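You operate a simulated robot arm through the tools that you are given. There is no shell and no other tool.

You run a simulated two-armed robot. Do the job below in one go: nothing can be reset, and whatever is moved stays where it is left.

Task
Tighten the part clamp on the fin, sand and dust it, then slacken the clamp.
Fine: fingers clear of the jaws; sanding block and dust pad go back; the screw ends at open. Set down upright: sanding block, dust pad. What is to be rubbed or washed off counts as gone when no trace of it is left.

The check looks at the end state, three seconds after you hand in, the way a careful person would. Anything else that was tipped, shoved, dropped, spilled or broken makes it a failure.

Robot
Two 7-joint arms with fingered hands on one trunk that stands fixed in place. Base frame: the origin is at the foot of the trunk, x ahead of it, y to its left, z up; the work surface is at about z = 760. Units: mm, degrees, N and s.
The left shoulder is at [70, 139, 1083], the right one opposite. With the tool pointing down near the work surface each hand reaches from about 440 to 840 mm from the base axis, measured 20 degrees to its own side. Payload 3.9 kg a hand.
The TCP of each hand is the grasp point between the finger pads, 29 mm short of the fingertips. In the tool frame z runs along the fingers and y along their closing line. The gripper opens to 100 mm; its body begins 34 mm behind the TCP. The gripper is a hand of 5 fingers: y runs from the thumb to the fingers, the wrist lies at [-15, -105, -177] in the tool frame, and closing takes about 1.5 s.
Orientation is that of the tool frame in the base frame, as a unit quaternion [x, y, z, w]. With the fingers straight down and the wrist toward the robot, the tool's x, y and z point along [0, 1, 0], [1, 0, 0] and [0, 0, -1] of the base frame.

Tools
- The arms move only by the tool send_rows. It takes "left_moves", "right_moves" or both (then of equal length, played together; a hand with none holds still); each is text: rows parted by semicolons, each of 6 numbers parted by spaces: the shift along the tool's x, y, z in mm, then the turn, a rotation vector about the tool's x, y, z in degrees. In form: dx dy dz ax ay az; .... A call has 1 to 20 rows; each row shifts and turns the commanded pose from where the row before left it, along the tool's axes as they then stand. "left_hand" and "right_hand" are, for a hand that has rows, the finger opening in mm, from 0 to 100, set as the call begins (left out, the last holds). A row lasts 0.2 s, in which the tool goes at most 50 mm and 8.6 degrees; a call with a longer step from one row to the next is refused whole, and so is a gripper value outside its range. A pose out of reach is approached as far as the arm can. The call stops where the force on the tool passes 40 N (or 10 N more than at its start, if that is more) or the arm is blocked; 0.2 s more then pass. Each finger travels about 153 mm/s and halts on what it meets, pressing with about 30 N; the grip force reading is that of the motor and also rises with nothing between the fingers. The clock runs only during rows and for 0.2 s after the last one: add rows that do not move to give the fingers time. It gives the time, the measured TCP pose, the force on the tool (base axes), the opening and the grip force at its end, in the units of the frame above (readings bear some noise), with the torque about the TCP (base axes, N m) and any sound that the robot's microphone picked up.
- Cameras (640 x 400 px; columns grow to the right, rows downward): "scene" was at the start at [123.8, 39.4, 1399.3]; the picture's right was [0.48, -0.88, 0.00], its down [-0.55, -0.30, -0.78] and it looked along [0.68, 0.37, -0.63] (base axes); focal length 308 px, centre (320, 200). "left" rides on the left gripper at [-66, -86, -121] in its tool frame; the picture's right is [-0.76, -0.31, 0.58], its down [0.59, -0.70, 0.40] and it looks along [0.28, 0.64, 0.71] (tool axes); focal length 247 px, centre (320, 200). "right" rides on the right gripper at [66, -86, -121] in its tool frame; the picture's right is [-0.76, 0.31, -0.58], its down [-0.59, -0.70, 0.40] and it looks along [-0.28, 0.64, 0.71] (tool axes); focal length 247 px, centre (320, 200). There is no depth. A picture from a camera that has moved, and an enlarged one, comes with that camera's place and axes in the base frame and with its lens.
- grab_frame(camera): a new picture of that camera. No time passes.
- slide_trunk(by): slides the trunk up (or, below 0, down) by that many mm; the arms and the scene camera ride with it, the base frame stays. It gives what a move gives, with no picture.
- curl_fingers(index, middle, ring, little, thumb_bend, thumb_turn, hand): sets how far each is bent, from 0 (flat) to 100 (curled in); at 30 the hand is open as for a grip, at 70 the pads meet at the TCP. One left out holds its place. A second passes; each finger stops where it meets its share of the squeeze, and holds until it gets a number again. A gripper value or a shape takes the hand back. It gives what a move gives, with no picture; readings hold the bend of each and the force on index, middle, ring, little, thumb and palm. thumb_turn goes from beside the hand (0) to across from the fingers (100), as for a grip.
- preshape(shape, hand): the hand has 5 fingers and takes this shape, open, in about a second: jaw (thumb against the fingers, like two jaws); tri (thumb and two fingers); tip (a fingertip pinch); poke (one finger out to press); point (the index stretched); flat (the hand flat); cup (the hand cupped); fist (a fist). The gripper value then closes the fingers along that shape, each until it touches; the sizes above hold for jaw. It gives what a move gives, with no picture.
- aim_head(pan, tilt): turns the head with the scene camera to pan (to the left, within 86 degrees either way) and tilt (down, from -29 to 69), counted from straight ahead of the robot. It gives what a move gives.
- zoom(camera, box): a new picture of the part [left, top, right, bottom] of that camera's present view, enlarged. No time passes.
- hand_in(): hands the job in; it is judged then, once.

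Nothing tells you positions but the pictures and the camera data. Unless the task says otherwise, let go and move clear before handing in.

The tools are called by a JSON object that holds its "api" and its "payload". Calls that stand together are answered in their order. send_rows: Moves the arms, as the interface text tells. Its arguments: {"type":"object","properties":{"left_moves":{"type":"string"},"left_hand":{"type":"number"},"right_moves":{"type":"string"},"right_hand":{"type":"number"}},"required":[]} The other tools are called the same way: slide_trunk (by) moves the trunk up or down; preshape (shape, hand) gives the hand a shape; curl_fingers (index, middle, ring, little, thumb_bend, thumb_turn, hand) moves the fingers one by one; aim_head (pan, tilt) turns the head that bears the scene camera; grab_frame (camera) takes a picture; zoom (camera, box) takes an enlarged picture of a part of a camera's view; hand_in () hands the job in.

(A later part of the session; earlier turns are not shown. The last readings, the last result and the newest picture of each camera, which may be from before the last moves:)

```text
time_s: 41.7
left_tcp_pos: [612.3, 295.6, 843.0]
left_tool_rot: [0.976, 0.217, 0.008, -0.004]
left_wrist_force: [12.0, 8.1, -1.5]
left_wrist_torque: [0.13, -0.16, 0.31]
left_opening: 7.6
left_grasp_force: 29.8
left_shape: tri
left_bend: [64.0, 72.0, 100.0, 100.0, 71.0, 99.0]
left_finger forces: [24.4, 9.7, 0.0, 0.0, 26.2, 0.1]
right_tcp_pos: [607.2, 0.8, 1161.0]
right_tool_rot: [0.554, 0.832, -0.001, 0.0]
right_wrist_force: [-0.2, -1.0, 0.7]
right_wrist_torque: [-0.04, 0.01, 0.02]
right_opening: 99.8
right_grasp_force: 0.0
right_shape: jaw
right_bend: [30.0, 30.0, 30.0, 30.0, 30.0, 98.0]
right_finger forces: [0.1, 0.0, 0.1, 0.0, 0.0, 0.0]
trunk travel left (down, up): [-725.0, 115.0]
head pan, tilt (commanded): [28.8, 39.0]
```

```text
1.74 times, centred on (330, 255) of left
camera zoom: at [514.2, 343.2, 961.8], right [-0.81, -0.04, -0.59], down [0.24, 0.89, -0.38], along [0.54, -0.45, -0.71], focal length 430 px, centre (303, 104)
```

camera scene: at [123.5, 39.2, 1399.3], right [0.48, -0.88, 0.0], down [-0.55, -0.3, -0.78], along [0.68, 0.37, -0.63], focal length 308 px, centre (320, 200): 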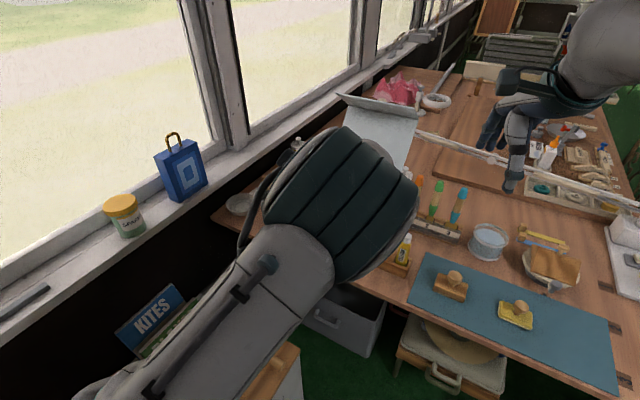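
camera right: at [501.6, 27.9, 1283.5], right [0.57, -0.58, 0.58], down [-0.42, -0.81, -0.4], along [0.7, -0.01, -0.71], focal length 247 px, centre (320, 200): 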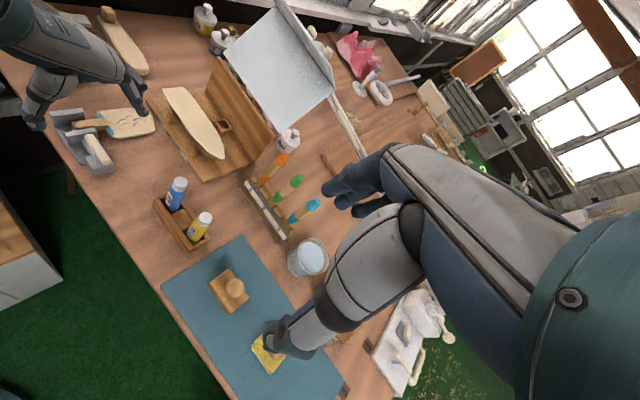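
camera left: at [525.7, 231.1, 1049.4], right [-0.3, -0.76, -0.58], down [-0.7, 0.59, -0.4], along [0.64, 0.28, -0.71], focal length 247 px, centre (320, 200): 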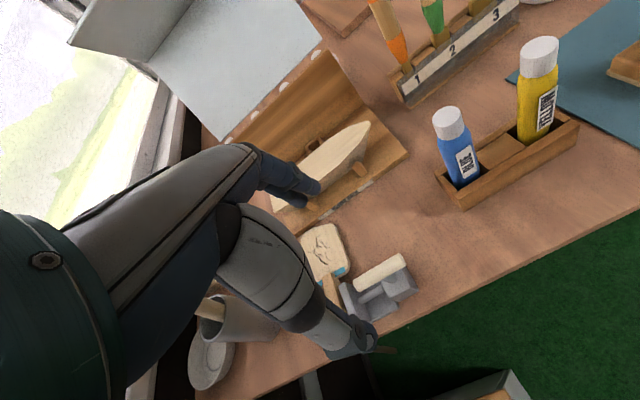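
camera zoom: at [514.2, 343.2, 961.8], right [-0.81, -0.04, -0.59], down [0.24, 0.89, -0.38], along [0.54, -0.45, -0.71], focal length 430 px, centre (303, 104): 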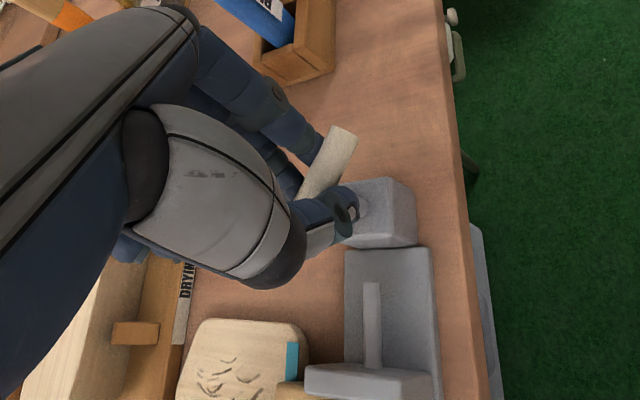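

Torque is 0.31 N·m with no more jaw motion, so the clamp is tight. I'll release the lever and lift clear to look at the result.

{"api": "send_rows", "payload": {"left_moves": "0 0 0 0 0 -3;0 0 0 0 0 0;0 0 0 0 0 0;0 0 0 0 0 0;0 0 -20 0 0 0;0 0 -40 0 0 0;0 0 -40 0 0 0;0 0 -30 0 0 0;0 0 0 0 0 0", "left_hand": 80}}

{"api": "zoom", "payload": {"camera": "scene", "box": [260, 190, 360, 260]}}

{"api": "zoom", "payload": {"camera": "right", "box": [20, 70, 160, 190]}}

```text
time_s: 43.7
left_tcp_pos: [606.7, 293.2, 974.3]
left_tool_rot: [0.97, 0.242, 0.008, -0.005]
left_wrist_force: [0.0, -0.2, 0.6]
left_wrist_torque: [-0.01, 0.01, 0.02]
left_opening: 79.5
left_grasp_force: 0.1
left_shape: tri
left_bend: [38.0, 33.0, 99.0, 99.0, 30.0, 99.0]
left_finger forces: [0.0, 0.0, 0.0, 0.0, 0.0, 0.0]
right_tcp_pos: [605.2, 0.1, 1162.3]
right_tool_rot: [0.554, 0.832, 0.0, 0.0]
right_wrist_force: [0.9, 0.5, 0.1]
right_wrist_torque: [0.0, -0.02, 0.01]
right_opening: 99.7
right_grasp_force: 0.1
right_shape: jaw
right_bend: [30.0, 30.0, 30.0, 30.0, 30.0, 98.0]
right_finger forces: [0.0, 0.0, 0.0, 0.0, 0.0, 0.1]
trunk travel left (down, up): [-725.0, 115.0]
head pan, tilt (commanded): [28.8, 39.0]
```

```text
5.71 times, centred on (310, 225) of scene
camera zoom: at [124.1, 39.6, 1399.2], right [0.48, -0.88, 0.0], down [-0.55, -0.3, -0.78], along [0.68, 0.37, -0.63], focal length 1760 px, centre (377, 57)
```

zoom: 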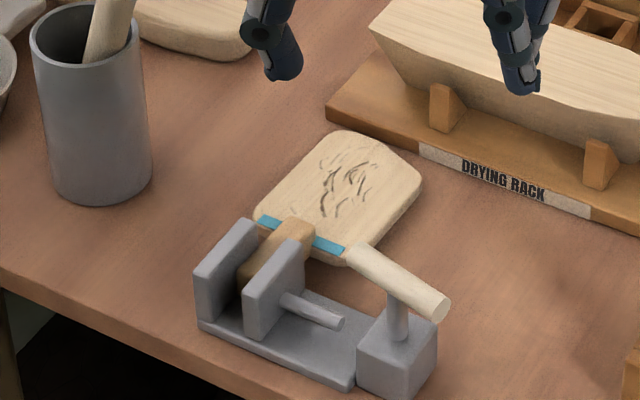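

```text
3.33 times, centred on (90, 130) of right
camera zoom: at [503.0, 27.4, 1282.8], right [0.57, -0.58, 0.58], down [-0.42, -0.81, -0.4], along [0.7, -0.01, -0.71], focal length 823 px, centre (1087, 433)
```

zoom: 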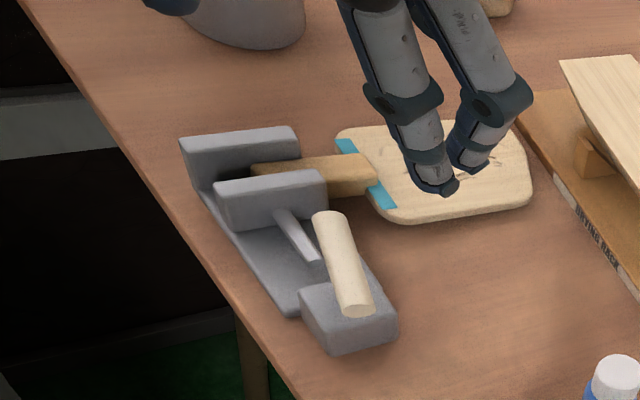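

The lever ended near 190° of turn after release and the jaw is up against the tab. I'll look closer at the jaw contact.

{"api": "zoom", "payload": {"camera": "scene", "box": [285, 220, 325, 250]}}

{"api": "zoom", "payload": {"camera": "left", "box": [300, 200, 480, 330]}}

{"api": "zoom", "payload": {"camera": "right", "box": [55, 100, 125, 150]}}

```text
13.33 times, centred on (305, 235) of scene
camera zoom: at [124.1, 39.6, 1399.2], right [0.48, -0.88, 0.0], down [-0.55, -0.3, -0.78], along [0.68, 0.37, -0.63], focal length 4106 px, centre (520, -267)
```

zoom: 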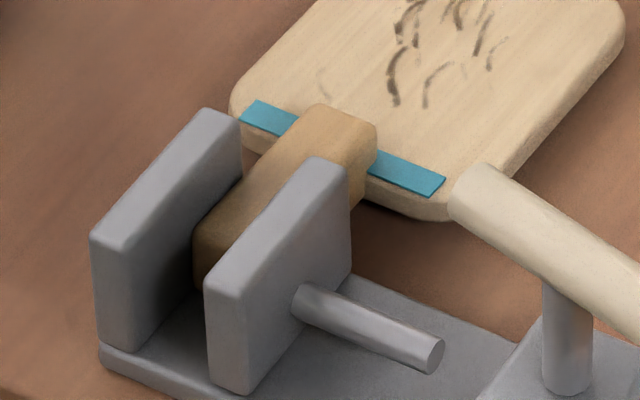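

```text
3.08 times, centred on (390, 265) of left
camera zoom: at [507.5, 335.7, 1093.7], right [-0.8, -0.08, -0.59], down [0.19, 0.9, -0.38], along [0.56, -0.42, -0.71], focal length 760 px, centre (105, 0)
```

zoom: 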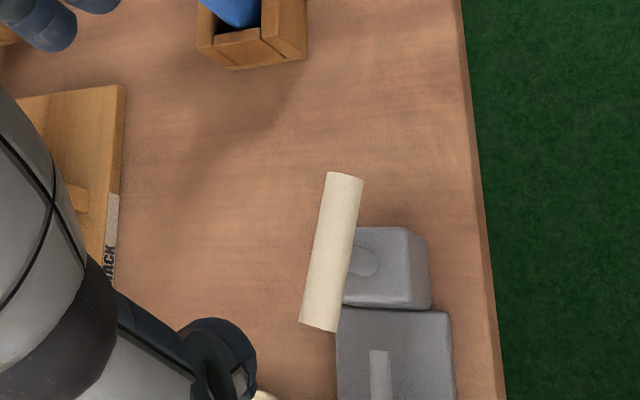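

```text
8.00 times, centred on (90, 125) of right
camera zoom: at [503.0, 27.4, 1282.8], right [0.57, -0.58, 0.58], down [-0.42, -0.81, -0.4], along [0.7, -0.01, -0.71], focal length 1976 px, centre (2160, 800)
```

zoom: 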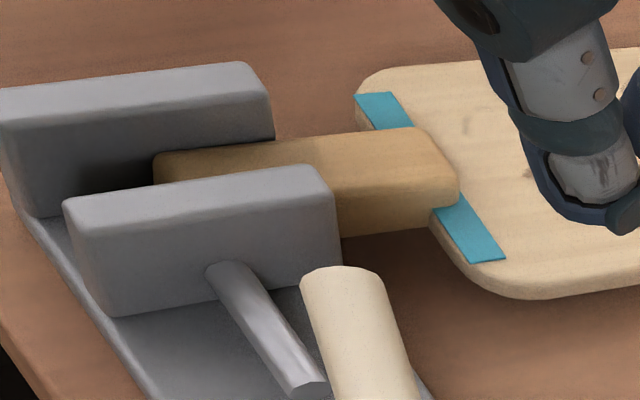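

The jaw pushed the fin about 2 mm and now presses it against the fixed jaw, so it's clamped. The sander knob is at about (660, -19, 814). I'll move the right hand out of the way and bring the left hand, squared up, over the sander.

{"api": "send_rows", "payload": {"left_moves": "0 0 0 -0.34 -1.03 0;0 0 0 0 0 -7.75;0 0 0 0 0 -7.75;0 0 0 0 0 -7.75;0 0 0 0 0 -7.75;0 0 0 0 0 -7.75;0 0 0 0 0 -7.75;0 0 0 0 0 -7.75;0 0 0 0 0 -7.75;-44.3 7.5 2 0 0 0;-44.3 7.5 2 0 0 0;-44.3 7.5 2 0 0 0;-44.3 7.5 2 0 0 0;-44.3 7.5 2 0 0 0;-44.3 7.5 2 0 0 0;-44.3 7.5 2 0 0 0;0 0 0 0 0 0", "right_moves": "-27.2 -30.3 -6.4 0 0 0;-27.2 -30.3 -6.4 0 0 0;-27.2 -30.3 -6.4 0 0 0;-27.2 -30.3 -6.4 0 0 0;-27.2 -30.3 -6.4 0 0 0;-27.2 -30.3 -6.4 0 0 0;0 0 0 0 0 -6;0 0 0 0 0 -6;0 0 0 0 0 -6;0 0 0 0 0 -6;0 0 0 0 0 0;0 0 0 0 0 0;0 0 0 0 0 0;0 0 0 0 0 0;0 0 0 0 0 0;0 0 0 0 0 0;0 0 0 0 0 0", "left_hand": 100}}

{"api": "grab_frame", "payload": {"camera": "right"}}

{"api": "grab_frame", "payload": {"camera": "left"}}

{"api": "grab_frame", "payload": {"camera": "scene"}}

```text
time_s: 47.5
left_tcp_pos: [672.3, 7.7, 976.9]
left_tool_rot: [0.686, 0.726, -0.023, 0.027]
left_wrist_force: [-0.7, 0.0, 0.1]
left_wrist_torque: [0.01, 0.0, 0.0]
left_opening: 100.0
left_grasp_force: 0.0
left_shape: tri
left_bend: [30.0, 30.0, 99.0, 99.0, 30.0, 98.0]
left_finger forces: [0.1, 0.0, 0.0, 0.0, 0.0, 0.0]
right_tcp_pos: [501.2, -220.6, 1201.2]
right_tool_rot: [0.37, 0.929, -0.001, 0.001]
right_wrist_force: [-1.1, 0.0, -0.2]
right_wrist_torque: [-0.01, 0.0, -0.01]
right_opening: 100.0
right_grasp_force: 0.1
right_shape: jaw
right_bend: [30.0, 30.0, 30.0, 30.0, 30.0, 98.0]
right_finger forces: [0.0, 0.0, 0.0, 0.0, 0.0, 0.0]
trunk travel left (down, up): [-725.0, 115.0]
head pan, tilt (commanded): [28.8, 39.0]
stopped in row 17 (left hand): the arm was blocked; the commanded pose is now the measured one
```

```text
taken
camera right: at [395.4, -237.6, 1321.7], right [0.76, -0.3, 0.58], down [-0.05, -0.92, -0.4], along [0.65, 0.27, -0.71], focal length 247 px, centre (320, 200)
```

right: 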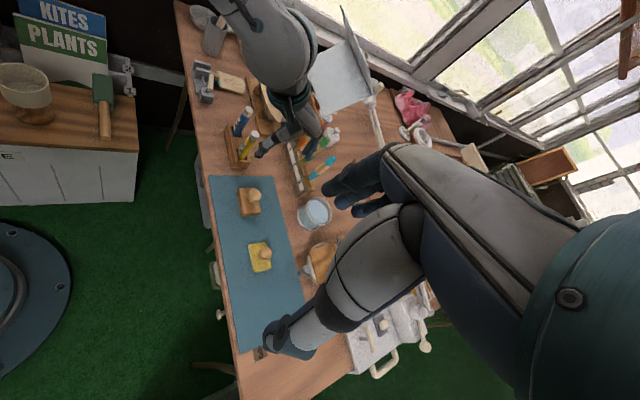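

```text
taken
camera left: at [590.6, -54.6, 1100.8], right [-0.26, -0.81, -0.52], down [-0.73, 0.52, -0.44], along [0.63, 0.27, -0.73], focal length 247 px, centre (320, 200)
```

left: 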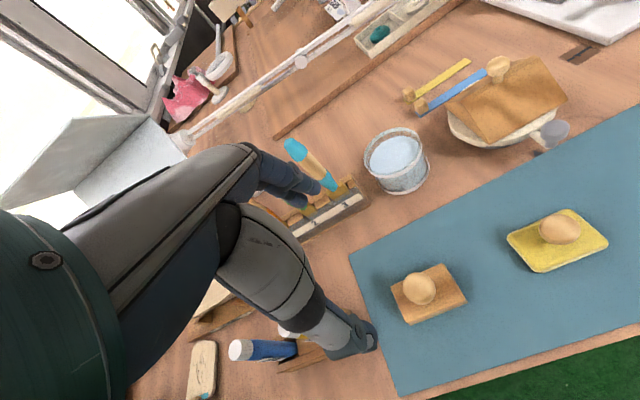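

```text
taken
camera scene: at [123.9, 39.9, 1399.2], right [0.48, -0.88, 0.0], down [-0.55, -0.3, -0.78], along [0.68, 0.37, -0.63], focal length 308 px, centre (320, 200)
```

scene: 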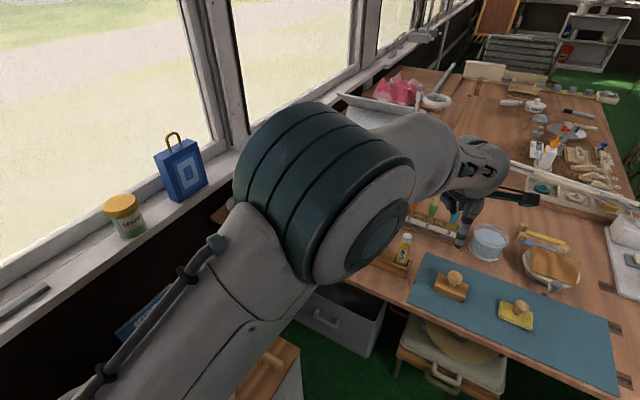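

The left arm stopped short at (672, 8, 977), slightly tilted with no contact force, so it looks like a wrist limit with the elbow high. I'll level the hand and turn it about 30° clockwise, nearer mid-range, and see whether it tracks.

{"api": "send_rows", "payload": {"left_moves": "0 0 0 0.2 4 0;0 0 0 0 0 6.7;0 0 0 0 0 6.7;0 0 0 0 0 6.7;0 0 0 0 0 6.7;0 0 0 0 0 6.7;0 0 0 0 0 0;0 0 0 0 0 0"}}

{"api": "grab_frame", "payload": {"camera": "scene"}}

```text
time_s: 49.3
left_tcp_pos: [672.6, 4.8, 976.4]
left_tool_rot: [0.869, 0.495, 0.0, -0.001]
left_wrist_force: [0.0, -0.4, -1.1]
left_wrist_torque: [0.01, 0.03, 0.02]
left_opening: 99.7
left_grasp_force: 0.0
left_shape: tri
left_bend: [30.0, 30.0, 99.0, 99.0, 30.0, 98.0]
left_finger forces: [0.0, 0.1, 0.0, 0.1, 0.0, 0.0]
right_tcp_pos: [501.4, -220.9, 1200.5]
right_tool_rot: [0.369, 0.929, -0.001, 0.0]
right_wrist_force: [0.8, 0.0, -0.3]
right_wrist_torque: [0.0, 0.0, 0.0]
right_opening: 99.9
right_grasp_force: 0.1
right_shape: jaw
right_bend: [30.0, 30.0, 30.0, 30.0, 30.0, 98.0]
right_finger forces: [0.0, 0.0, 0.0, 0.1, 0.1, 0.1]
trunk travel left (down, up): [-725.0, 115.0]
head pan, tilt (commanded): [28.8, 39.0]
```

```text
taken
camera scene: at [123.9, 39.6, 1399.2], right [0.48, -0.88, 0.0], down [-0.55, -0.3, -0.78], along [0.68, 0.37, -0.63], focal length 308 px, centre (320, 200)
```

scene: 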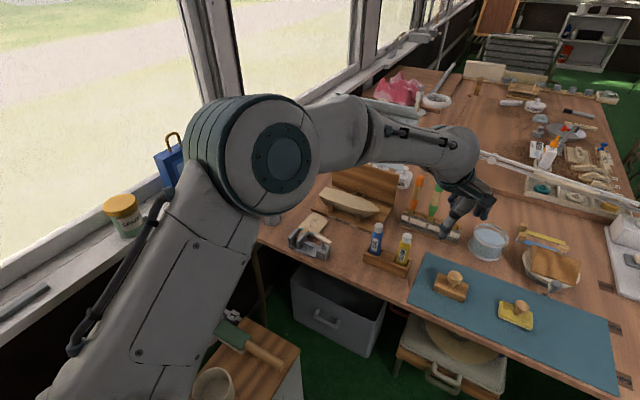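

It tracks well now at about -31° yaw. I'll move over the sander knob and look.

{"api": "send_rows", "payload": {"left_moves": "-9 0.3 25 0 0 0;-9 0.3 25 0 0 0;-8 0.2 20 0 0 0;0 0 0 0 0 0;0 0 0 0 0 0"}}

{"api": "zoom", "payload": {"camera": "left", "box": [220, 140, 460, 370]}}

{"api": "zoom", "payload": {"camera": "scene", "box": [400, 200, 560, 340]}}

{"api": "zoom", "payload": {"camera": "right", "box": [170, 90, 350, 290]}}

```text
time_s: 50.5
left_tcp_pos: [660.1, -17.8, 905.8]
left_tool_rot: [0.868, 0.496, 0.001, -0.001]
left_wrist_force: [0.9, -0.2, 0.0]
left_wrist_torque: [0.06, -0.01, -0.03]
left_opening: 99.7
left_grasp_force: 0.0
left_shape: tri
left_bend: [30.0, 30.0, 99.0, 99.0, 30.0, 98.0]
left_finger forces: [0.1, 0.0, 0.0, 0.0, 0.0, 0.0]
right_tcp_pos: [501.2, -220.5, 1201.2]
right_tool_rot: [0.37, 0.929, 0.0, 0.0]
right_wrist_force: [0.2, 0.1, 0.4]
right_wrist_torque: [0.04, -0.01, 0.0]
right_opening: 99.6
right_grasp_force: 0.0
right_shape: jaw
right_bend: [30.0, 30.0, 30.0, 30.0, 30.0, 98.0]
right_finger forces: [0.0, 0.1, 0.0, 0.0, 0.1, 0.0]
trunk travel left (down, up): [-725.0, 115.0]
head pan, tilt (commanded): [28.8, 39.0]
```

```text
1.74 times, centred on (340, 255) of left
camera zoom: at [552.4, -31.5, 1026.0], right [-0.65, -0.49, -0.58], down [-0.31, 0.87, -0.4], along [0.7, -0.08, -0.71], focal length 430 px, centre (285, 104)
```

zoom: 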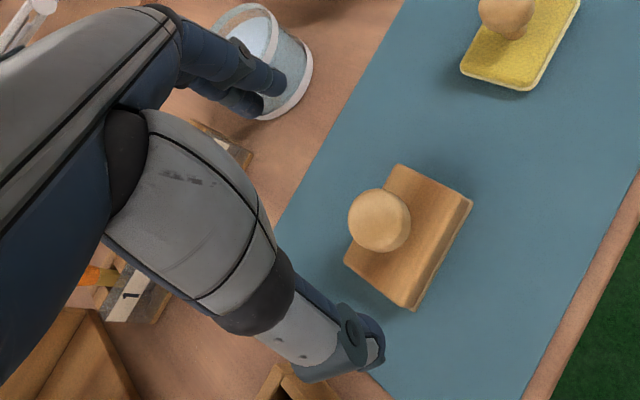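

```text
2.86 times, centred on (480, 270) of scene
camera zoom: at [123.8, 39.3, 1399.3], right [0.48, -0.88, 0.0], down [-0.55, -0.3, -0.78], along [0.68, 0.37, -0.63], focal length 880 px, centre (-137, 0)
```

zoom: 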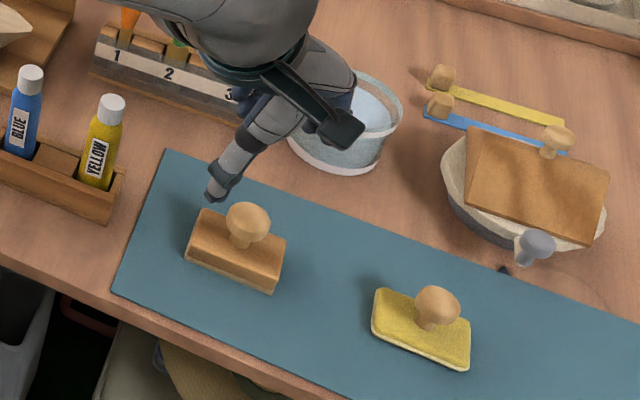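

```text
2.00 times, centred on (260, 190) of right
camera zoom: at [395.4, -238.4, 1321.5], right [0.76, -0.3, 0.58], down [-0.05, -0.92, -0.4], along [0.65, 0.27, -0.71], focal length 494 px, centre (440, 220)
```

zoom: 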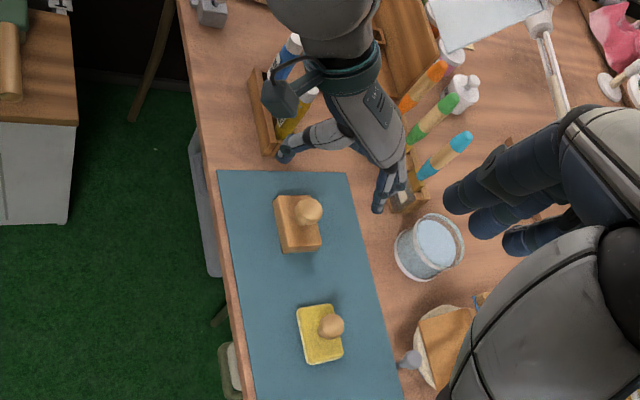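

The left camera confirms the knob at about (659.5, -20). I'll lower the hand so the knob sits between the fingertips and close on it.

{"api": "send_rows", "payload": {"left_moves": "-1.5 0.3 25 0 0 0;0 0 25 0 0 0;0 0 20 0 0 0;0 0 9 0 0 0;0 0 0 0 0 0"}}

{"api": "zoom", "payload": {"camera": "left", "box": [220, 140, 460, 370]}}

{"api": "zoom", "payload": {"camera": "scene", "box": [400, 220, 520, 320]}}

```text
time_s: 51.7
left_tcp_pos: [658.4, -18.4, 827.3]
left_tool_rot: [0.868, 0.496, 0.001, -0.002]
left_wrist_force: [0.2, -0.1, -0.9]
left_wrist_torque: [0.01, 0.01, 0.0]
left_opening: 99.9
left_grasp_force: 0.1
left_shape: tri
left_bend: [30.0, 30.0, 99.0, 99.0, 30.0, 98.0]
left_finger forces: [0.0, 0.0, 0.0, 0.1, 0.0, 0.0]
right_tcp_pos: [501.3, -221.3, 1200.7]
right_tool_rot: [0.369, 0.929, 0.0, 0.0]
right_wrist_force: [0.1, 0.0, 0.3]
right_wrist_torque: [-0.02, 0.0, -0.01]
right_opening: 99.6
right_grasp_force: 0.0
right_shape: jaw
right_bend: [30.0, 30.0, 30.0, 30.0, 30.0, 98.0]
right_finger forces: [0.1, 0.0, 0.0, 0.1, 0.0, 0.1]
trunk travel left (down, up): [-725.0, 115.0]
head pan, tilt (commanded): [28.8, 39.0]
```

```text
1.74 times, centred on (340, 255) of left
camera zoom: at [552.0, -32.7, 947.1], right [-0.65, -0.49, -0.58], down [-0.31, 0.87, -0.4], along [0.7, -0.08, -0.71], focal length 430 px, centre (285, 104)
```

zoom: 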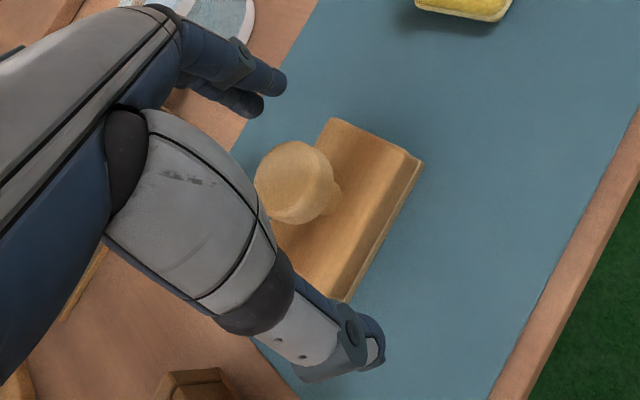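

```text
4.00 times, centred on (460, 270) of scene
camera zoom: at [123.6, 39.3, 1399.3], right [0.48, -0.88, 0.0], down [-0.55, -0.3, -0.78], along [0.68, 0.37, -0.63], focal length 1232 px, centre (-240, -80)
```

zoom: 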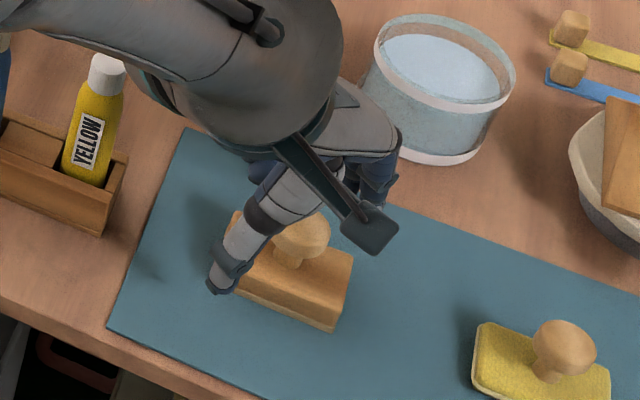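

The mushroom knob is centred within about 4 mm. I'll shift slightly and close.

{"api": "send_rows", "payload": {"left_moves": "-3.5 -1 1 0 0 0;0 0 0 0 0 0;0 0 0 0 0 0;0 0 0 0 0 0;0 0 0 0 0 0;0 0 0 0 0 0;0 0 0 0 0 0;0 0 0 0 0 0", "left_hand": 0}}

{"api": "zoom", "payload": {"camera": "left", "box": [220, 140, 460, 370]}}

{"api": "zoom", "payload": {"camera": "scene", "box": [400, 220, 520, 320]}}

```text
time_s: 53.5
left_tcp_pos: [655.7, -21.3, 826.0]
left_tool_rot: [0.868, 0.496, 0.001, -0.002]
left_wrist_force: [-0.2, -0.1, 0.0]
left_wrist_torque: [0.01, 0.02, -0.03]
left_opening: 23.9
left_grasp_force: 29.8
left_shape: tri
left_bend: [74.0, 54.0, 100.0, 100.0, 50.0, 100.0]
left_finger forces: [12.7, 12.9, 0.0, 0.0, 26.6, 0.0]
right_tcp_pos: [501.0, -221.2, 1200.4]
right_tool_rot: [0.369, 0.929, 0.0, 0.0]
right_wrist_force: [-0.5, 0.5, 0.2]
right_wrist_torque: [0.0, 0.0, 0.01]
right_opening: 99.7
right_grasp_force: 0.0
right_shape: jaw
right_bend: [30.0, 30.0, 30.0, 30.0, 30.0, 98.0]
right_finger forces: [0.0, 0.0, 0.0, 0.1, 0.0, 0.1]
trunk travel left (down, up): [-725.0, 115.0]
head pan, tilt (commanded): [28.8, 39.0]
```

```text
1.74 times, centred on (340, 255) of left
camera zoom: at [549.5, -35.3, 945.9], right [-0.65, -0.49, -0.58], down [-0.31, 0.87, -0.4], along [0.7, -0.08, -0.71], focal length 430 px, centre (285, 104)
```

zoom: 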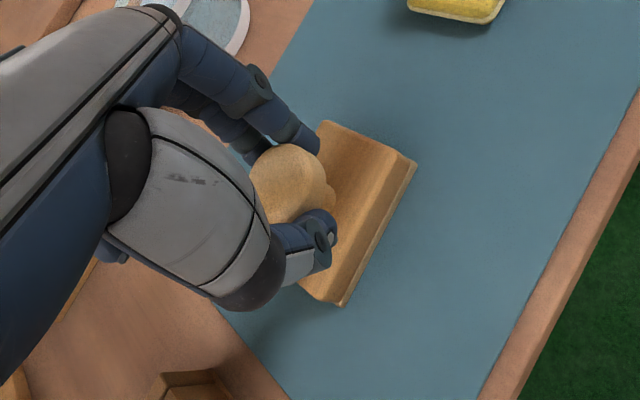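

```text
4.00 times, centred on (460, 270) of scene
camera zoom: at [123.9, 39.3, 1399.2], right [0.48, -0.88, 0.0], down [-0.55, -0.3, -0.78], along [0.68, 0.37, -0.63], focal length 1232 px, centre (-240, -80)
```

zoom: 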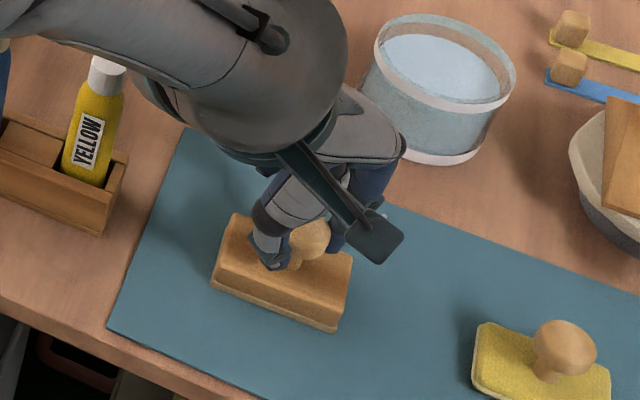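

The index wrapped past the knob, so the hand should have stayed about 4 mm the other way. I'll open, shift back and re-close for a symmetric grip.

{"api": "send_rows", "payload": {"left_moves": "0 0 0 0 0 0;0 0 0 0 0 0;0 0 0 0 0 0;4 1.5 0 0 0 0;0 0 0 0 0 0", "left_hand": 80}}

{"api": "send_rows", "payload": {"left_moves": "0 0 0 0 0 0;0 0 0 0 0 0;0 0 0 0 0 0;0 0 0 0 0 0;0 0 0 0 0 0;0 0 0 0 0 0;0 0 0 0 0 0", "left_hand": 0}}

{"api": "zoom", "payload": {"camera": "left", "box": [220, 140, 460, 370]}}

{"api": "zoom", "payload": {"camera": "scene", "box": [400, 220, 520, 320]}}

```text
time_s: 54.7
left_tcp_pos: [659.5, -18.4, 825.6]
left_tool_rot: [0.868, 0.496, 0.001, -0.002]
left_wrist_force: [-0.7, 1.2, -0.1]
left_wrist_torque: [0.01, 0.02, 0.01]
left_opening: 79.3
left_grasp_force: 0.0
left_shape: tri
left_bend: [38.0, 33.0, 99.0, 100.0, 31.0, 99.0]
left_finger forces: [0.1, 0.0, 0.0, 0.0, 0.0, 0.0]
right_tcp_pos: [501.2, -221.1, 1201.1]
right_tool_rot: [0.369, 0.929, 0.0, 0.0]
right_wrist_force: [0.1, -0.5, 0.4]
right_wrist_torque: [-0.01, 0.01, 0.0]
right_opening: 99.8
right_grasp_force: 0.1
right_shape: jaw
right_bend: [30.0, 30.0, 30.0, 30.0, 30.0, 98.0]
right_finger forces: [0.1, 0.0, 0.1, 0.1, 0.1, 0.1]
trunk travel left (down, up): [-725.0, 115.0]
head pan, tilt (commanded): [28.8, 39.0]
```

```text
time_s: 56.3
left_tcp_pos: [659.2, -17.9, 826.7]
left_tool_rot: [0.868, 0.496, 0.001, -0.002]
left_wrist_force: [0.0, 1.3, 0.5]
left_wrist_torque: [-0.02, -0.04, 0.01]
left_opening: 22.8
left_grasp_force: 30.0
left_shape: tri
left_bend: [51.0, 57.0, 100.0, 100.0, 50.0, 100.0]
left_finger forces: [14.1, 12.1, 0.1, 0.1, 26.9, 0.0]
right_tcp_pos: [501.6, -221.2, 1200.7]
right_tool_rot: [0.37, 0.929, 0.0, 0.001]
right_wrist_force: [0.6, -0.8, 0.5]
right_wrist_torque: [0.01, 0.02, -0.03]
right_opening: 99.9
right_grasp_force: 0.1
right_shape: jaw
right_bend: [30.0, 30.0, 30.0, 30.0, 30.0, 98.0]
right_finger forces: [0.1, 0.1, 0.0, 0.0, 0.0, 0.1]
trunk travel left (down, up): [-725.0, 115.0]
head pan, tilt (commanded): [28.8, 39.0]
```

```text
1.74 times, centred on (340, 255) of left
camera zoom: at [553.0, -32.5, 946.1], right [-0.65, -0.49, -0.58], down [-0.31, 0.87, -0.4], along [0.7, -0.08, -0.71], focal length 430 px, centre (285, 104)
```

zoom: 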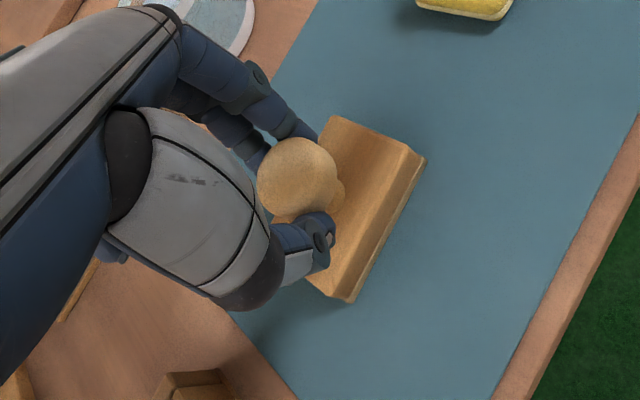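

```text
4.00 times, centred on (460, 270) of scene
camera zoom: at [123.9, 39.3, 1399.2], right [0.48, -0.88, 0.0], down [-0.55, -0.3, -0.78], along [0.68, 0.37, -0.63], focal length 1232 px, centre (-240, -80)
```

zoom: 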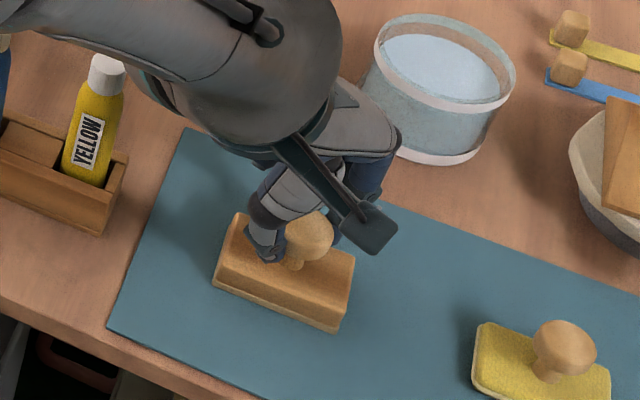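

The grip is symmetric now, with home TCP ≈ (659.2, -17.9, 826.7). I'll lift the sander straight up to clear the bottles and check that it hangs level.

{"api": "send_rows", "payload": {"left_moves": "0 0 -15 0 0 0;0 0 -30 0 0 0;0 0 -40 0 0 0;0 0 -45 0 0 0;0 0 -45 0 0 0;0 0 0 0 0 0;0 0 0 0 0 0"}}

{"api": "zoom", "payload": {"camera": "left", "box": [220, 140, 460, 370]}}

{"api": "grab_frame", "payload": {"camera": "scene"}}

{"api": "zoom", "payload": {"camera": "right", "box": [170, 60, 350, 240]}}

```text
time_s: 57.9
left_tcp_pos: [658.1, -19.4, 1001.1]
left_tool_rot: [0.868, 0.496, 0.001, -0.002]
left_wrist_force: [0.7, 0.3, -0.8]
left_wrist_torque: [-0.04, -0.02, 0.0]
left_opening: 22.8
left_grasp_force: 30.0
left_shape: tri
left_bend: [51.0, 57.0, 100.0, 100.0, 50.0, 100.0]
left_finger forces: [14.1, 12.2, 0.0, 0.1, 26.9, 0.0]
right_tcp_pos: [499.4, -220.8, 1201.8]
right_tool_rot: [0.37, 0.929, 0.001, 0.0]
right_wrist_force: [-0.2, -0.1, -0.6]
right_wrist_torque: [0.03, 0.0, 0.01]
right_opening: 99.9
right_grasp_force: 0.1
right_shape: jaw
right_bend: [30.0, 30.0, 30.0, 30.0, 30.0, 98.0]
right_finger forces: [0.1, 0.1, 0.0, 0.0, 0.1, 0.0]
trunk travel left (down, up): [-725.0, 115.0]
head pan, tilt (commanded): [28.8, 39.0]
```

```text
1.74 times, centred on (340, 255) of left
camera zoom: at [551.6, -33.5, 1121.3], right [-0.65, -0.49, -0.58], down [-0.31, 0.87, -0.4], along [0.7, -0.08, -0.71], focal length 430 px, centre (285, 104)
```

zoom: 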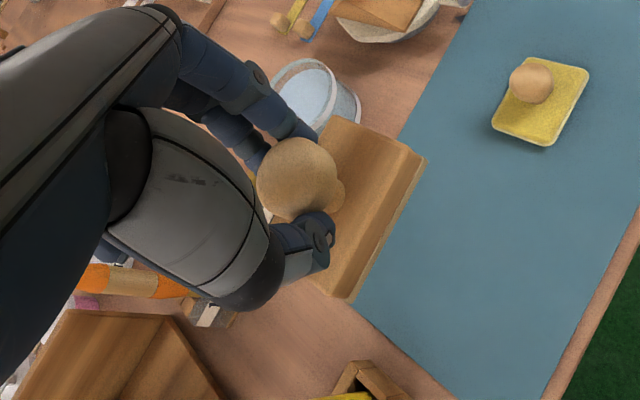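

```text
taken
camera scene: at [123.6, 39.3, 1399.3], right [0.48, -0.88, 0.0], down [-0.55, -0.3, -0.78], along [0.68, 0.37, -0.63], focal length 308 px, centre (320, 200)
```

scene: 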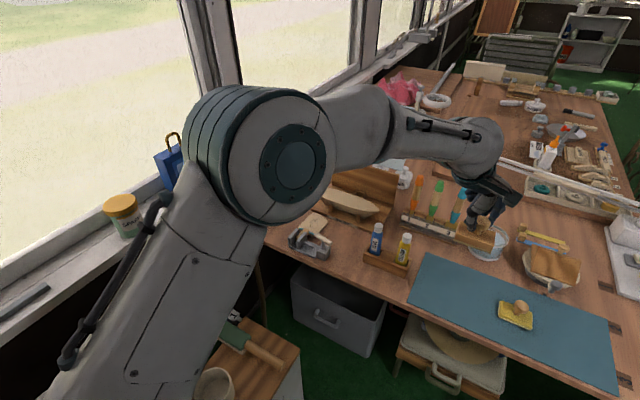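

```text
2.22 times, centred on (260, 150) of right
camera zoom: at [395.2, -238.4, 1321.5], right [0.76, -0.3, 0.58], down [-0.05, -0.92, -0.4], along [0.65, 0.27, -0.71], focal length 549 px, centre (453, 311)
```

zoom: 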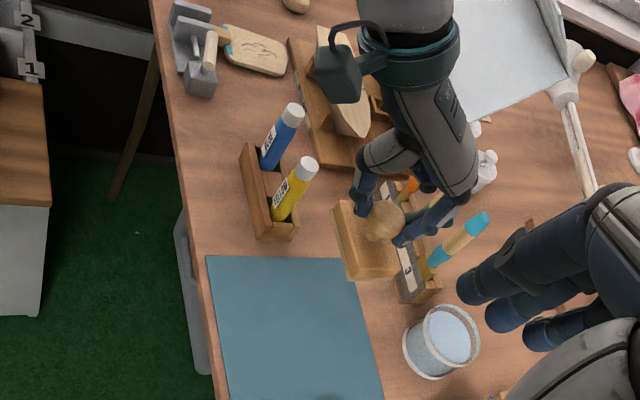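

The sander hangs level and unmoved in the hand. Its bottom is now at z≈936, clear of the bottles, so I'll carry it over to above the fin centre (698, 372).

{"api": "send_rows", "payload": {"left_moves": "35.7 -16.4 0 0 0 0;35.7 -16.4 0 0 0 0;35.7 -16.4 0 0 0 0;35.7 -16.4 0 0 0 0;35.7 -16.4 0 0 0 0;35.7 -16.4 0 0 0 0;35.7 -16.4 0 0 0 0;35.7 -16.4 0 0 0 0;35.7 -16.4 0 0 0 0;35.7 -16.4 0 0 0 0;0 0 0 0 0 0;0 0 0 0 0 0"}}

{"api": "zoom", "payload": {"camera": "left", "box": [220, 140, 460, 370]}}

{"api": "grab_frame", "payload": {"camera": "scene"}}

{"api": "zoom", "payload": {"camera": "right", "box": [170, 40, 330, 150]}}

```text
time_s: 60.5
left_tcp_pos: [699.3, 372.0, 1002.6]
left_tool_rot: [0.868, 0.496, 0.001, -0.001]
left_wrist_force: [-0.3, -0.1, -0.2]
left_wrist_torque: [0.01, 0.04, -0.02]
left_opening: 22.9
left_grasp_force: 29.7
left_shape: tri
left_bend: [51.0, 57.0, 100.0, 100.0, 50.0, 100.0]
left_finger forces: [14.0, 12.3, 0.0, 0.0, 26.6, 0.1]
right_tcp_pos: [501.0, -221.2, 1201.2]
right_tool_rot: [0.369, 0.929, 0.0, 0.0]
right_wrist_force: [-0.8, -0.2, 0.2]
right_wrist_torque: [-0.01, 0.04, 0.02]
right_opening: 100.2
right_grasp_force: 0.0
right_shape: jaw
right_bend: [30.0, 30.0, 30.0, 30.0, 30.0, 98.0]
right_finger forces: [0.1, 0.1, 0.0, 0.1, 0.0, 0.0]
trunk travel left (down, up): [-725.0, 115.0]
head pan, tilt (commanded): [28.8, 39.0]
```

```text
1.74 times, centred on (340, 255) of left
camera zoom: at [592.9, 358.2, 1122.6], right [-0.65, -0.49, -0.58], down [-0.31, 0.87, -0.4], along [0.7, -0.08, -0.71], focal length 430 px, centre (285, 104)
```

zoom: 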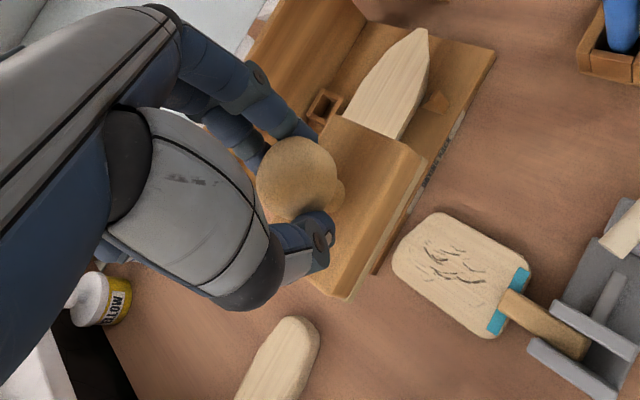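

```text
taken
camera scene: at [124.0, 39.7, 1399.2], right [0.48, -0.88, 0.0], down [-0.55, -0.3, -0.78], along [0.68, 0.37, -0.63], focal length 308 px, centre (320, 200)
```

scene: 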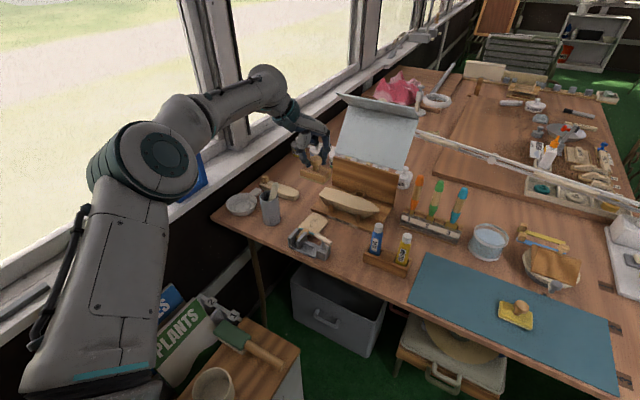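

```text
3.64 times, centred on (250, 95) of right
camera zoom: at [395.6, -238.0, 1321.5], right [0.76, -0.3, 0.58], down [-0.05, -0.92, -0.4], along [0.65, 0.27, -0.71], focal length 898 px, centre (574, 582)
```

zoom: 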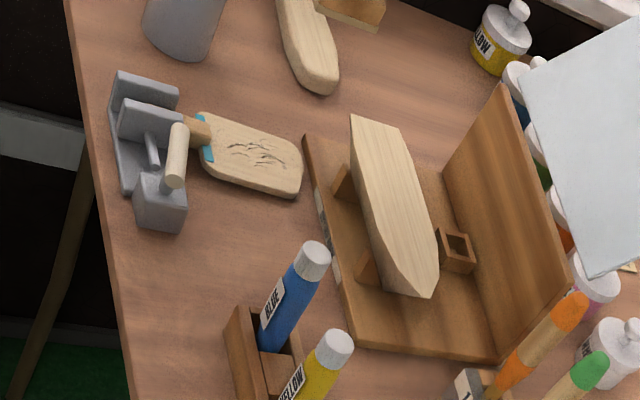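

The scene and right views both show the fin clearly, with its marks centred at (698, 373). The tab ends near x≈661 and the boat's near edge is at x≈767, so the sander centre must stay within x 690–712. I'll lower to just above the blade.

{"api": "send_rows", "payload": {"left_moves": "-0.5 0 37 0 0 0;0 0 37 0 0 0;0 0 37 0 0 0;0 0 25 0 0 0;0 0 12 0 0 0;0 0 0 0 0 0"}}

{"api": "zoom", "payload": {"camera": "right", "box": [170, 40, 330, 150]}}

{"api": "zoom", "payload": {"camera": "scene", "box": [270, 160, 390, 260]}}

{"api": "zoom", "payload": {"camera": "left", "box": [220, 140, 460, 370]}}

```text
time_s: 61.9
left_tcp_pos: [698.1, 372.0, 855.2]
left_tool_rot: [0.868, 0.496, 0.001, -0.002]
left_wrist_force: [-0.5, -0.3, -1.1]
left_wrist_torque: [-0.01, -0.03, 0.0]
left_opening: 22.2
left_grasp_force: 29.9
left_shape: tri
left_bend: [51.0, 57.0, 100.0, 100.0, 50.0, 100.0]
left_finger forces: [13.9, 12.4, 0.0, 0.0, 26.7, 0.0]
right_tcp_pos: [501.2, -221.3, 1201.6]
right_tool_rot: [0.37, 0.929, -0.001, 0.0]
right_wrist_force: [0.1, -0.1, -0.7]
right_wrist_torque: [0.0, 0.05, 0.02]
right_opening: 99.7
right_grasp_force: 0.0
right_shape: jaw
right_bend: [30.0, 30.0, 30.0, 30.0, 30.0, 98.0]
right_finger forces: [0.1, 0.0, 0.0, 0.1, 0.0, 0.1]
trunk travel left (down, up): [-725.0, 115.0]
head pan, tilt (commanded): [28.8, 39.0]
```

```text
3.64 times, centred on (250, 95) of right
camera zoom: at [395.4, -238.3, 1321.5], right [0.76, -0.3, 0.58], down [-0.05, -0.92, -0.4], along [0.65, 0.27, -0.71], focal length 898 px, centre (574, 582)
```

zoom: 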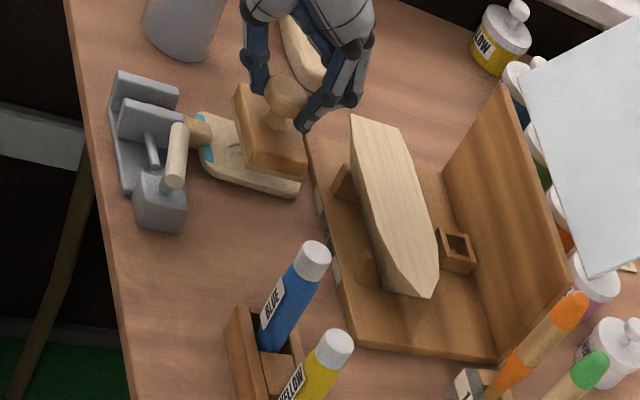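

```text
4.00 times, centred on (330, 210) of scene
camera zoom: at [123.8, 39.3, 1399.3], right [0.48, -0.88, 0.0], down [-0.55, -0.3, -0.78], along [0.68, 0.37, -0.63], focal length 1232 px, centre (280, 160)
```

zoom: 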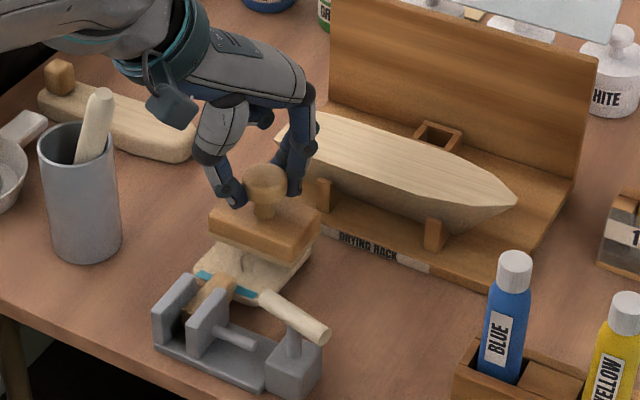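

```text
1.74 times, centred on (340, 255) of left
camera zoom: at [592.6, 358.0, 975.1], right [-0.65, -0.49, -0.58], down [-0.31, 0.87, -0.4], along [0.7, -0.08, -0.71], focal length 430 px, centre (285, 104)
```

zoom: 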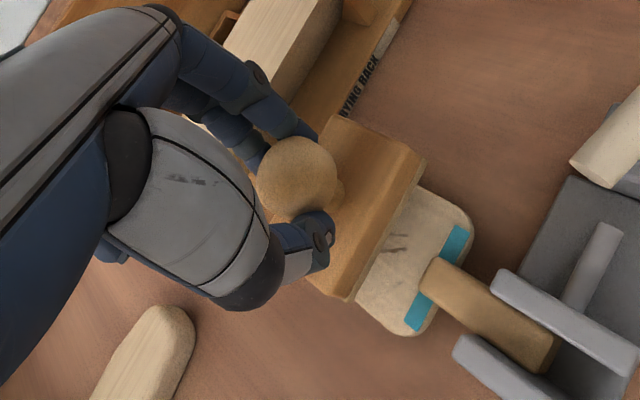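

The sander is parallel to the blade and above it. I'll lower slowly to make contact.

{"api": "send_rows", "payload": {"left_moves": "0 0 3 0 0 0;0 0 3 0 0 0;0 0 3 0 0 0;0 0 2 0 0 0;0 0 2 0 0 0;0 0 0 0 0 0"}}

```text
time_s: 63.3
left_tcp_pos: [699.2, 372.1, 842.7]
left_tool_rot: [0.868, 0.496, 0.001, -0.002]
left_wrist_force: [0.1, 0.6, -0.5]
left_wrist_torque: [0.02, -0.01, 0.01]
left_opening: 22.5
left_grasp_force: 30.7
left_shape: tri
left_bend: [51.0, 57.0, 100.0, 100.0, 50.0, 100.0]
left_finger forces: [14.1, 12.5, 0.0, 0.0, 26.6, 0.0]
right_tcp_pos: [501.1, -221.2, 1201.2]
right_tool_rot: [0.369, 0.929, 0.001, 0.001]
right_wrist_force: [-0.6, -0.3, -0.6]
right_wrist_torque: [0.04, -0.01, -0.01]
right_opening: 99.7
right_grasp_force: 0.3
right_shape: jaw
right_bend: [30.0, 30.0, 30.0, 30.0, 30.0, 98.0]
right_finger forces: [0.0, 0.0, 0.0, 0.1, 0.1, 0.0]
trunk travel left (down, up): [-725.0, 115.0]
head pan, tilt (commanded): [28.8, 39.0]
```

No contact yet at z=842.7. I'll keep lowering in 1.5 mm steps.

{"api": "send_rows", "payload": {"left_moves": "0 0 1.5 0 0 0;0 0 1.5 0 0 0;0 0 1.5 0 0 0;0 0 0 0 0 0"}}

```text
time_s: 64.3
left_tcp_pos: [699.4, 372.0, 836.8]
left_tool_rot: [0.868, 0.496, 0.001, -0.002]
left_wrist_force: [-0.2, -0.5, -1.0]
left_wrist_torque: [0.01, -0.03, 0.01]
left_opening: 22.6
left_grasp_force: 30.1
left_shape: tri
left_bend: [51.0, 57.0, 100.0, 100.0, 50.0, 100.0]
left_finger forces: [14.2, 12.4, 0.0, 0.0, 26.5, 0.0]
right_tcp_pos: [500.7, -219.8, 1202.1]
right_tool_rot: [0.37, 0.929, 0.0, 0.0]
right_wrist_force: [0.9, -0.6, -0.5]
right_wrist_torque: [-0.01, 0.0, 0.02]
right_opening: 99.7
right_grasp_force: 0.1
right_shape: jaw
right_bend: [30.0, 30.0, 30.0, 30.0, 30.0, 98.0]
right_finger forces: [0.1, 0.0, 0.0, 0.0, 0.0, 0.0]
trunk travel left (down, up): [-725.0, 115.0]
head pan, tilt (commanded): [28.8, 39.0]
```

{"api": "send_rows", "payload": {"left_moves": "0 0 1 0 0 0;0 0 1 0 0 0;0 0 1 0 0 0;0 0 0 0 0 0"}}

{"api": "zoom", "payload": {"camera": "scene", "box": [290, 200, 340, 240]}}

```text
time_s: 65.3
left_tcp_pos: [699.2, 371.6, 835.7]
left_tool_rot: [0.868, 0.496, 0.002, -0.001]
left_wrist_force: [1.3, 1.3, 2.7]
left_wrist_torque: [0.04, 0.02, 0.02]
left_opening: 22.6
left_grasp_force: 30.0
left_shape: tri
left_bend: [51.0, 57.0, 100.0, 100.0, 50.0, 100.0]
left_finger forces: [14.6, 13.3, 0.0, 0.0, 27.4, 0.1]
right_tcp_pos: [502.4, -221.2, 1201.5]
right_tool_rot: [0.369, 0.929, 0.0, 0.0]
right_wrist_force: [-0.4, -0.1, -0.3]
right_wrist_torque: [0.01, 0.02, 0.01]
right_opening: 99.6
right_grasp_force: 0.1
right_shape: jaw
right_bend: [30.0, 30.0, 30.0, 30.0, 30.0, 98.0]
right_finger forces: [0.0, 0.0, 0.0, 0.0, 0.0, 0.0]
trunk travel left (down, up): [-725.0, 115.0]
head pan, tilt (commanded): [28.8, 39.0]
```

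```text
10.00 times, centred on (315, 220) of scene
camera zoom: at [123.6, 39.2, 1399.3], right [0.48, -0.88, 0.0], down [-0.55, -0.3, -0.78], along [0.68, 0.37, -0.63], focal length 3080 px, centre (370, 0)
```

zoom: 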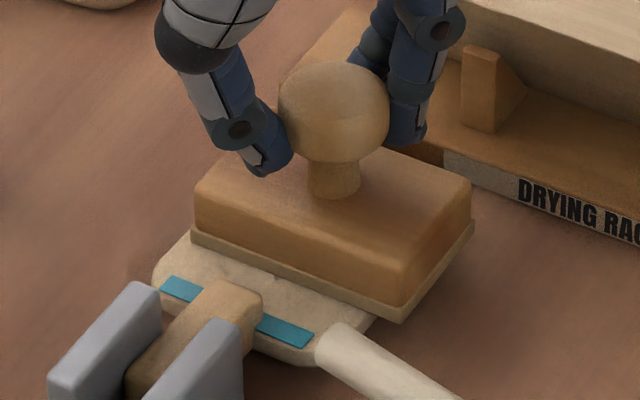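

The sander made contact at TCP z≈835.5 with 2.7 N. I'll press slightly more and do one gentle stroke along x to see whether the fin holds.

{"api": "send_rows", "payload": {"left_moves": "0 0 1.2 0 0 0;-2.3 -3.9 0 0 0 0;-2.3 -3.9 0 0 0 0;2.6 4.3 0 0 0 0;2.6 4.3 0 0 0 0;2.6 4.3 0 0 0 0;2.6 4.3 0 0 0 0;-2.6 -4.3 0 0 0 0;-2.6 -4.3 0 0 0 0;0 0 0 0 0 0"}}

{"api": "zoom", "payload": {"camera": "scene", "box": [290, 200, 340, 240]}}

{"api": "zoom", "payload": {"camera": "left", "box": [220, 140, 460, 370]}}

```text
time_s: 67.5
left_tcp_pos: [700.8, 372.0, 834.1]
left_tool_rot: [0.868, 0.496, 0.001, -0.001]
left_wrist_force: [2.6, -0.5, 5.2]
left_wrist_torque: [0.04, 0.04, 0.04]
left_opening: 23.1
left_grasp_force: 30.0
left_shape: tri
left_bend: [51.0, 57.0, 100.0, 100.0, 50.0, 100.0]
left_finger forces: [16.0, 14.8, 0.1, 0.1, 29.2, 0.1]
right_tcp_pos: [501.8, -221.8, 1200.8]
right_tool_rot: [0.37, 0.929, 0.0, 0.0]
right_wrist_force: [0.1, -0.2, 0.5]
right_wrist_torque: [0.0, -0.02, 0.03]
right_opening: 99.7
right_grasp_force: 0.1
right_shape: jaw
right_bend: [30.0, 30.0, 30.0, 30.0, 30.0, 98.0]
right_finger forces: [0.1, 0.0, 0.1, 0.0, 0.1, 0.0]
trunk travel left (down, up): [-725.0, 115.0]
head pan, tilt (commanded): [28.8, 39.0]
```

```text
10.00 times, centred on (315, 220) of scene
camera zoom: at [123.4, 38.7, 1399.4], right [0.48, -0.88, 0.0], down [-0.55, -0.3, -0.78], along [0.68, 0.37, -0.63], focal length 3080 px, centre (370, 0)
```

zoom: 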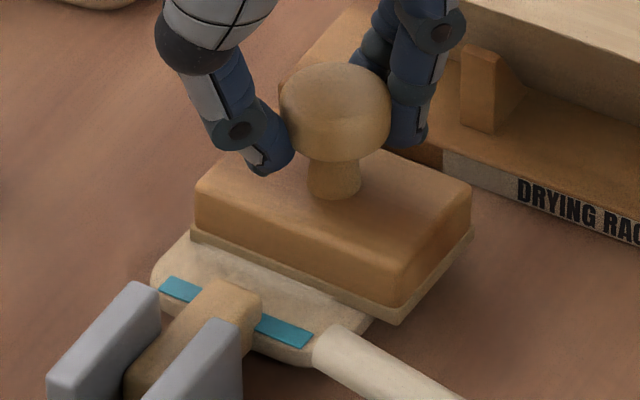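

```text
1.74 times, centred on (340, 255) of left
camera zoom: at [593.6, 357.7, 953.2], right [-0.65, -0.49, -0.58], down [-0.31, 0.87, -0.4], along [0.7, -0.08, -0.71], focal length 430 px, centre (285, 104)
```

zoom: 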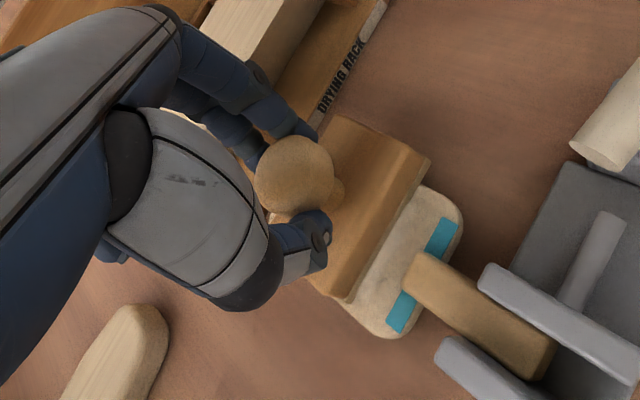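

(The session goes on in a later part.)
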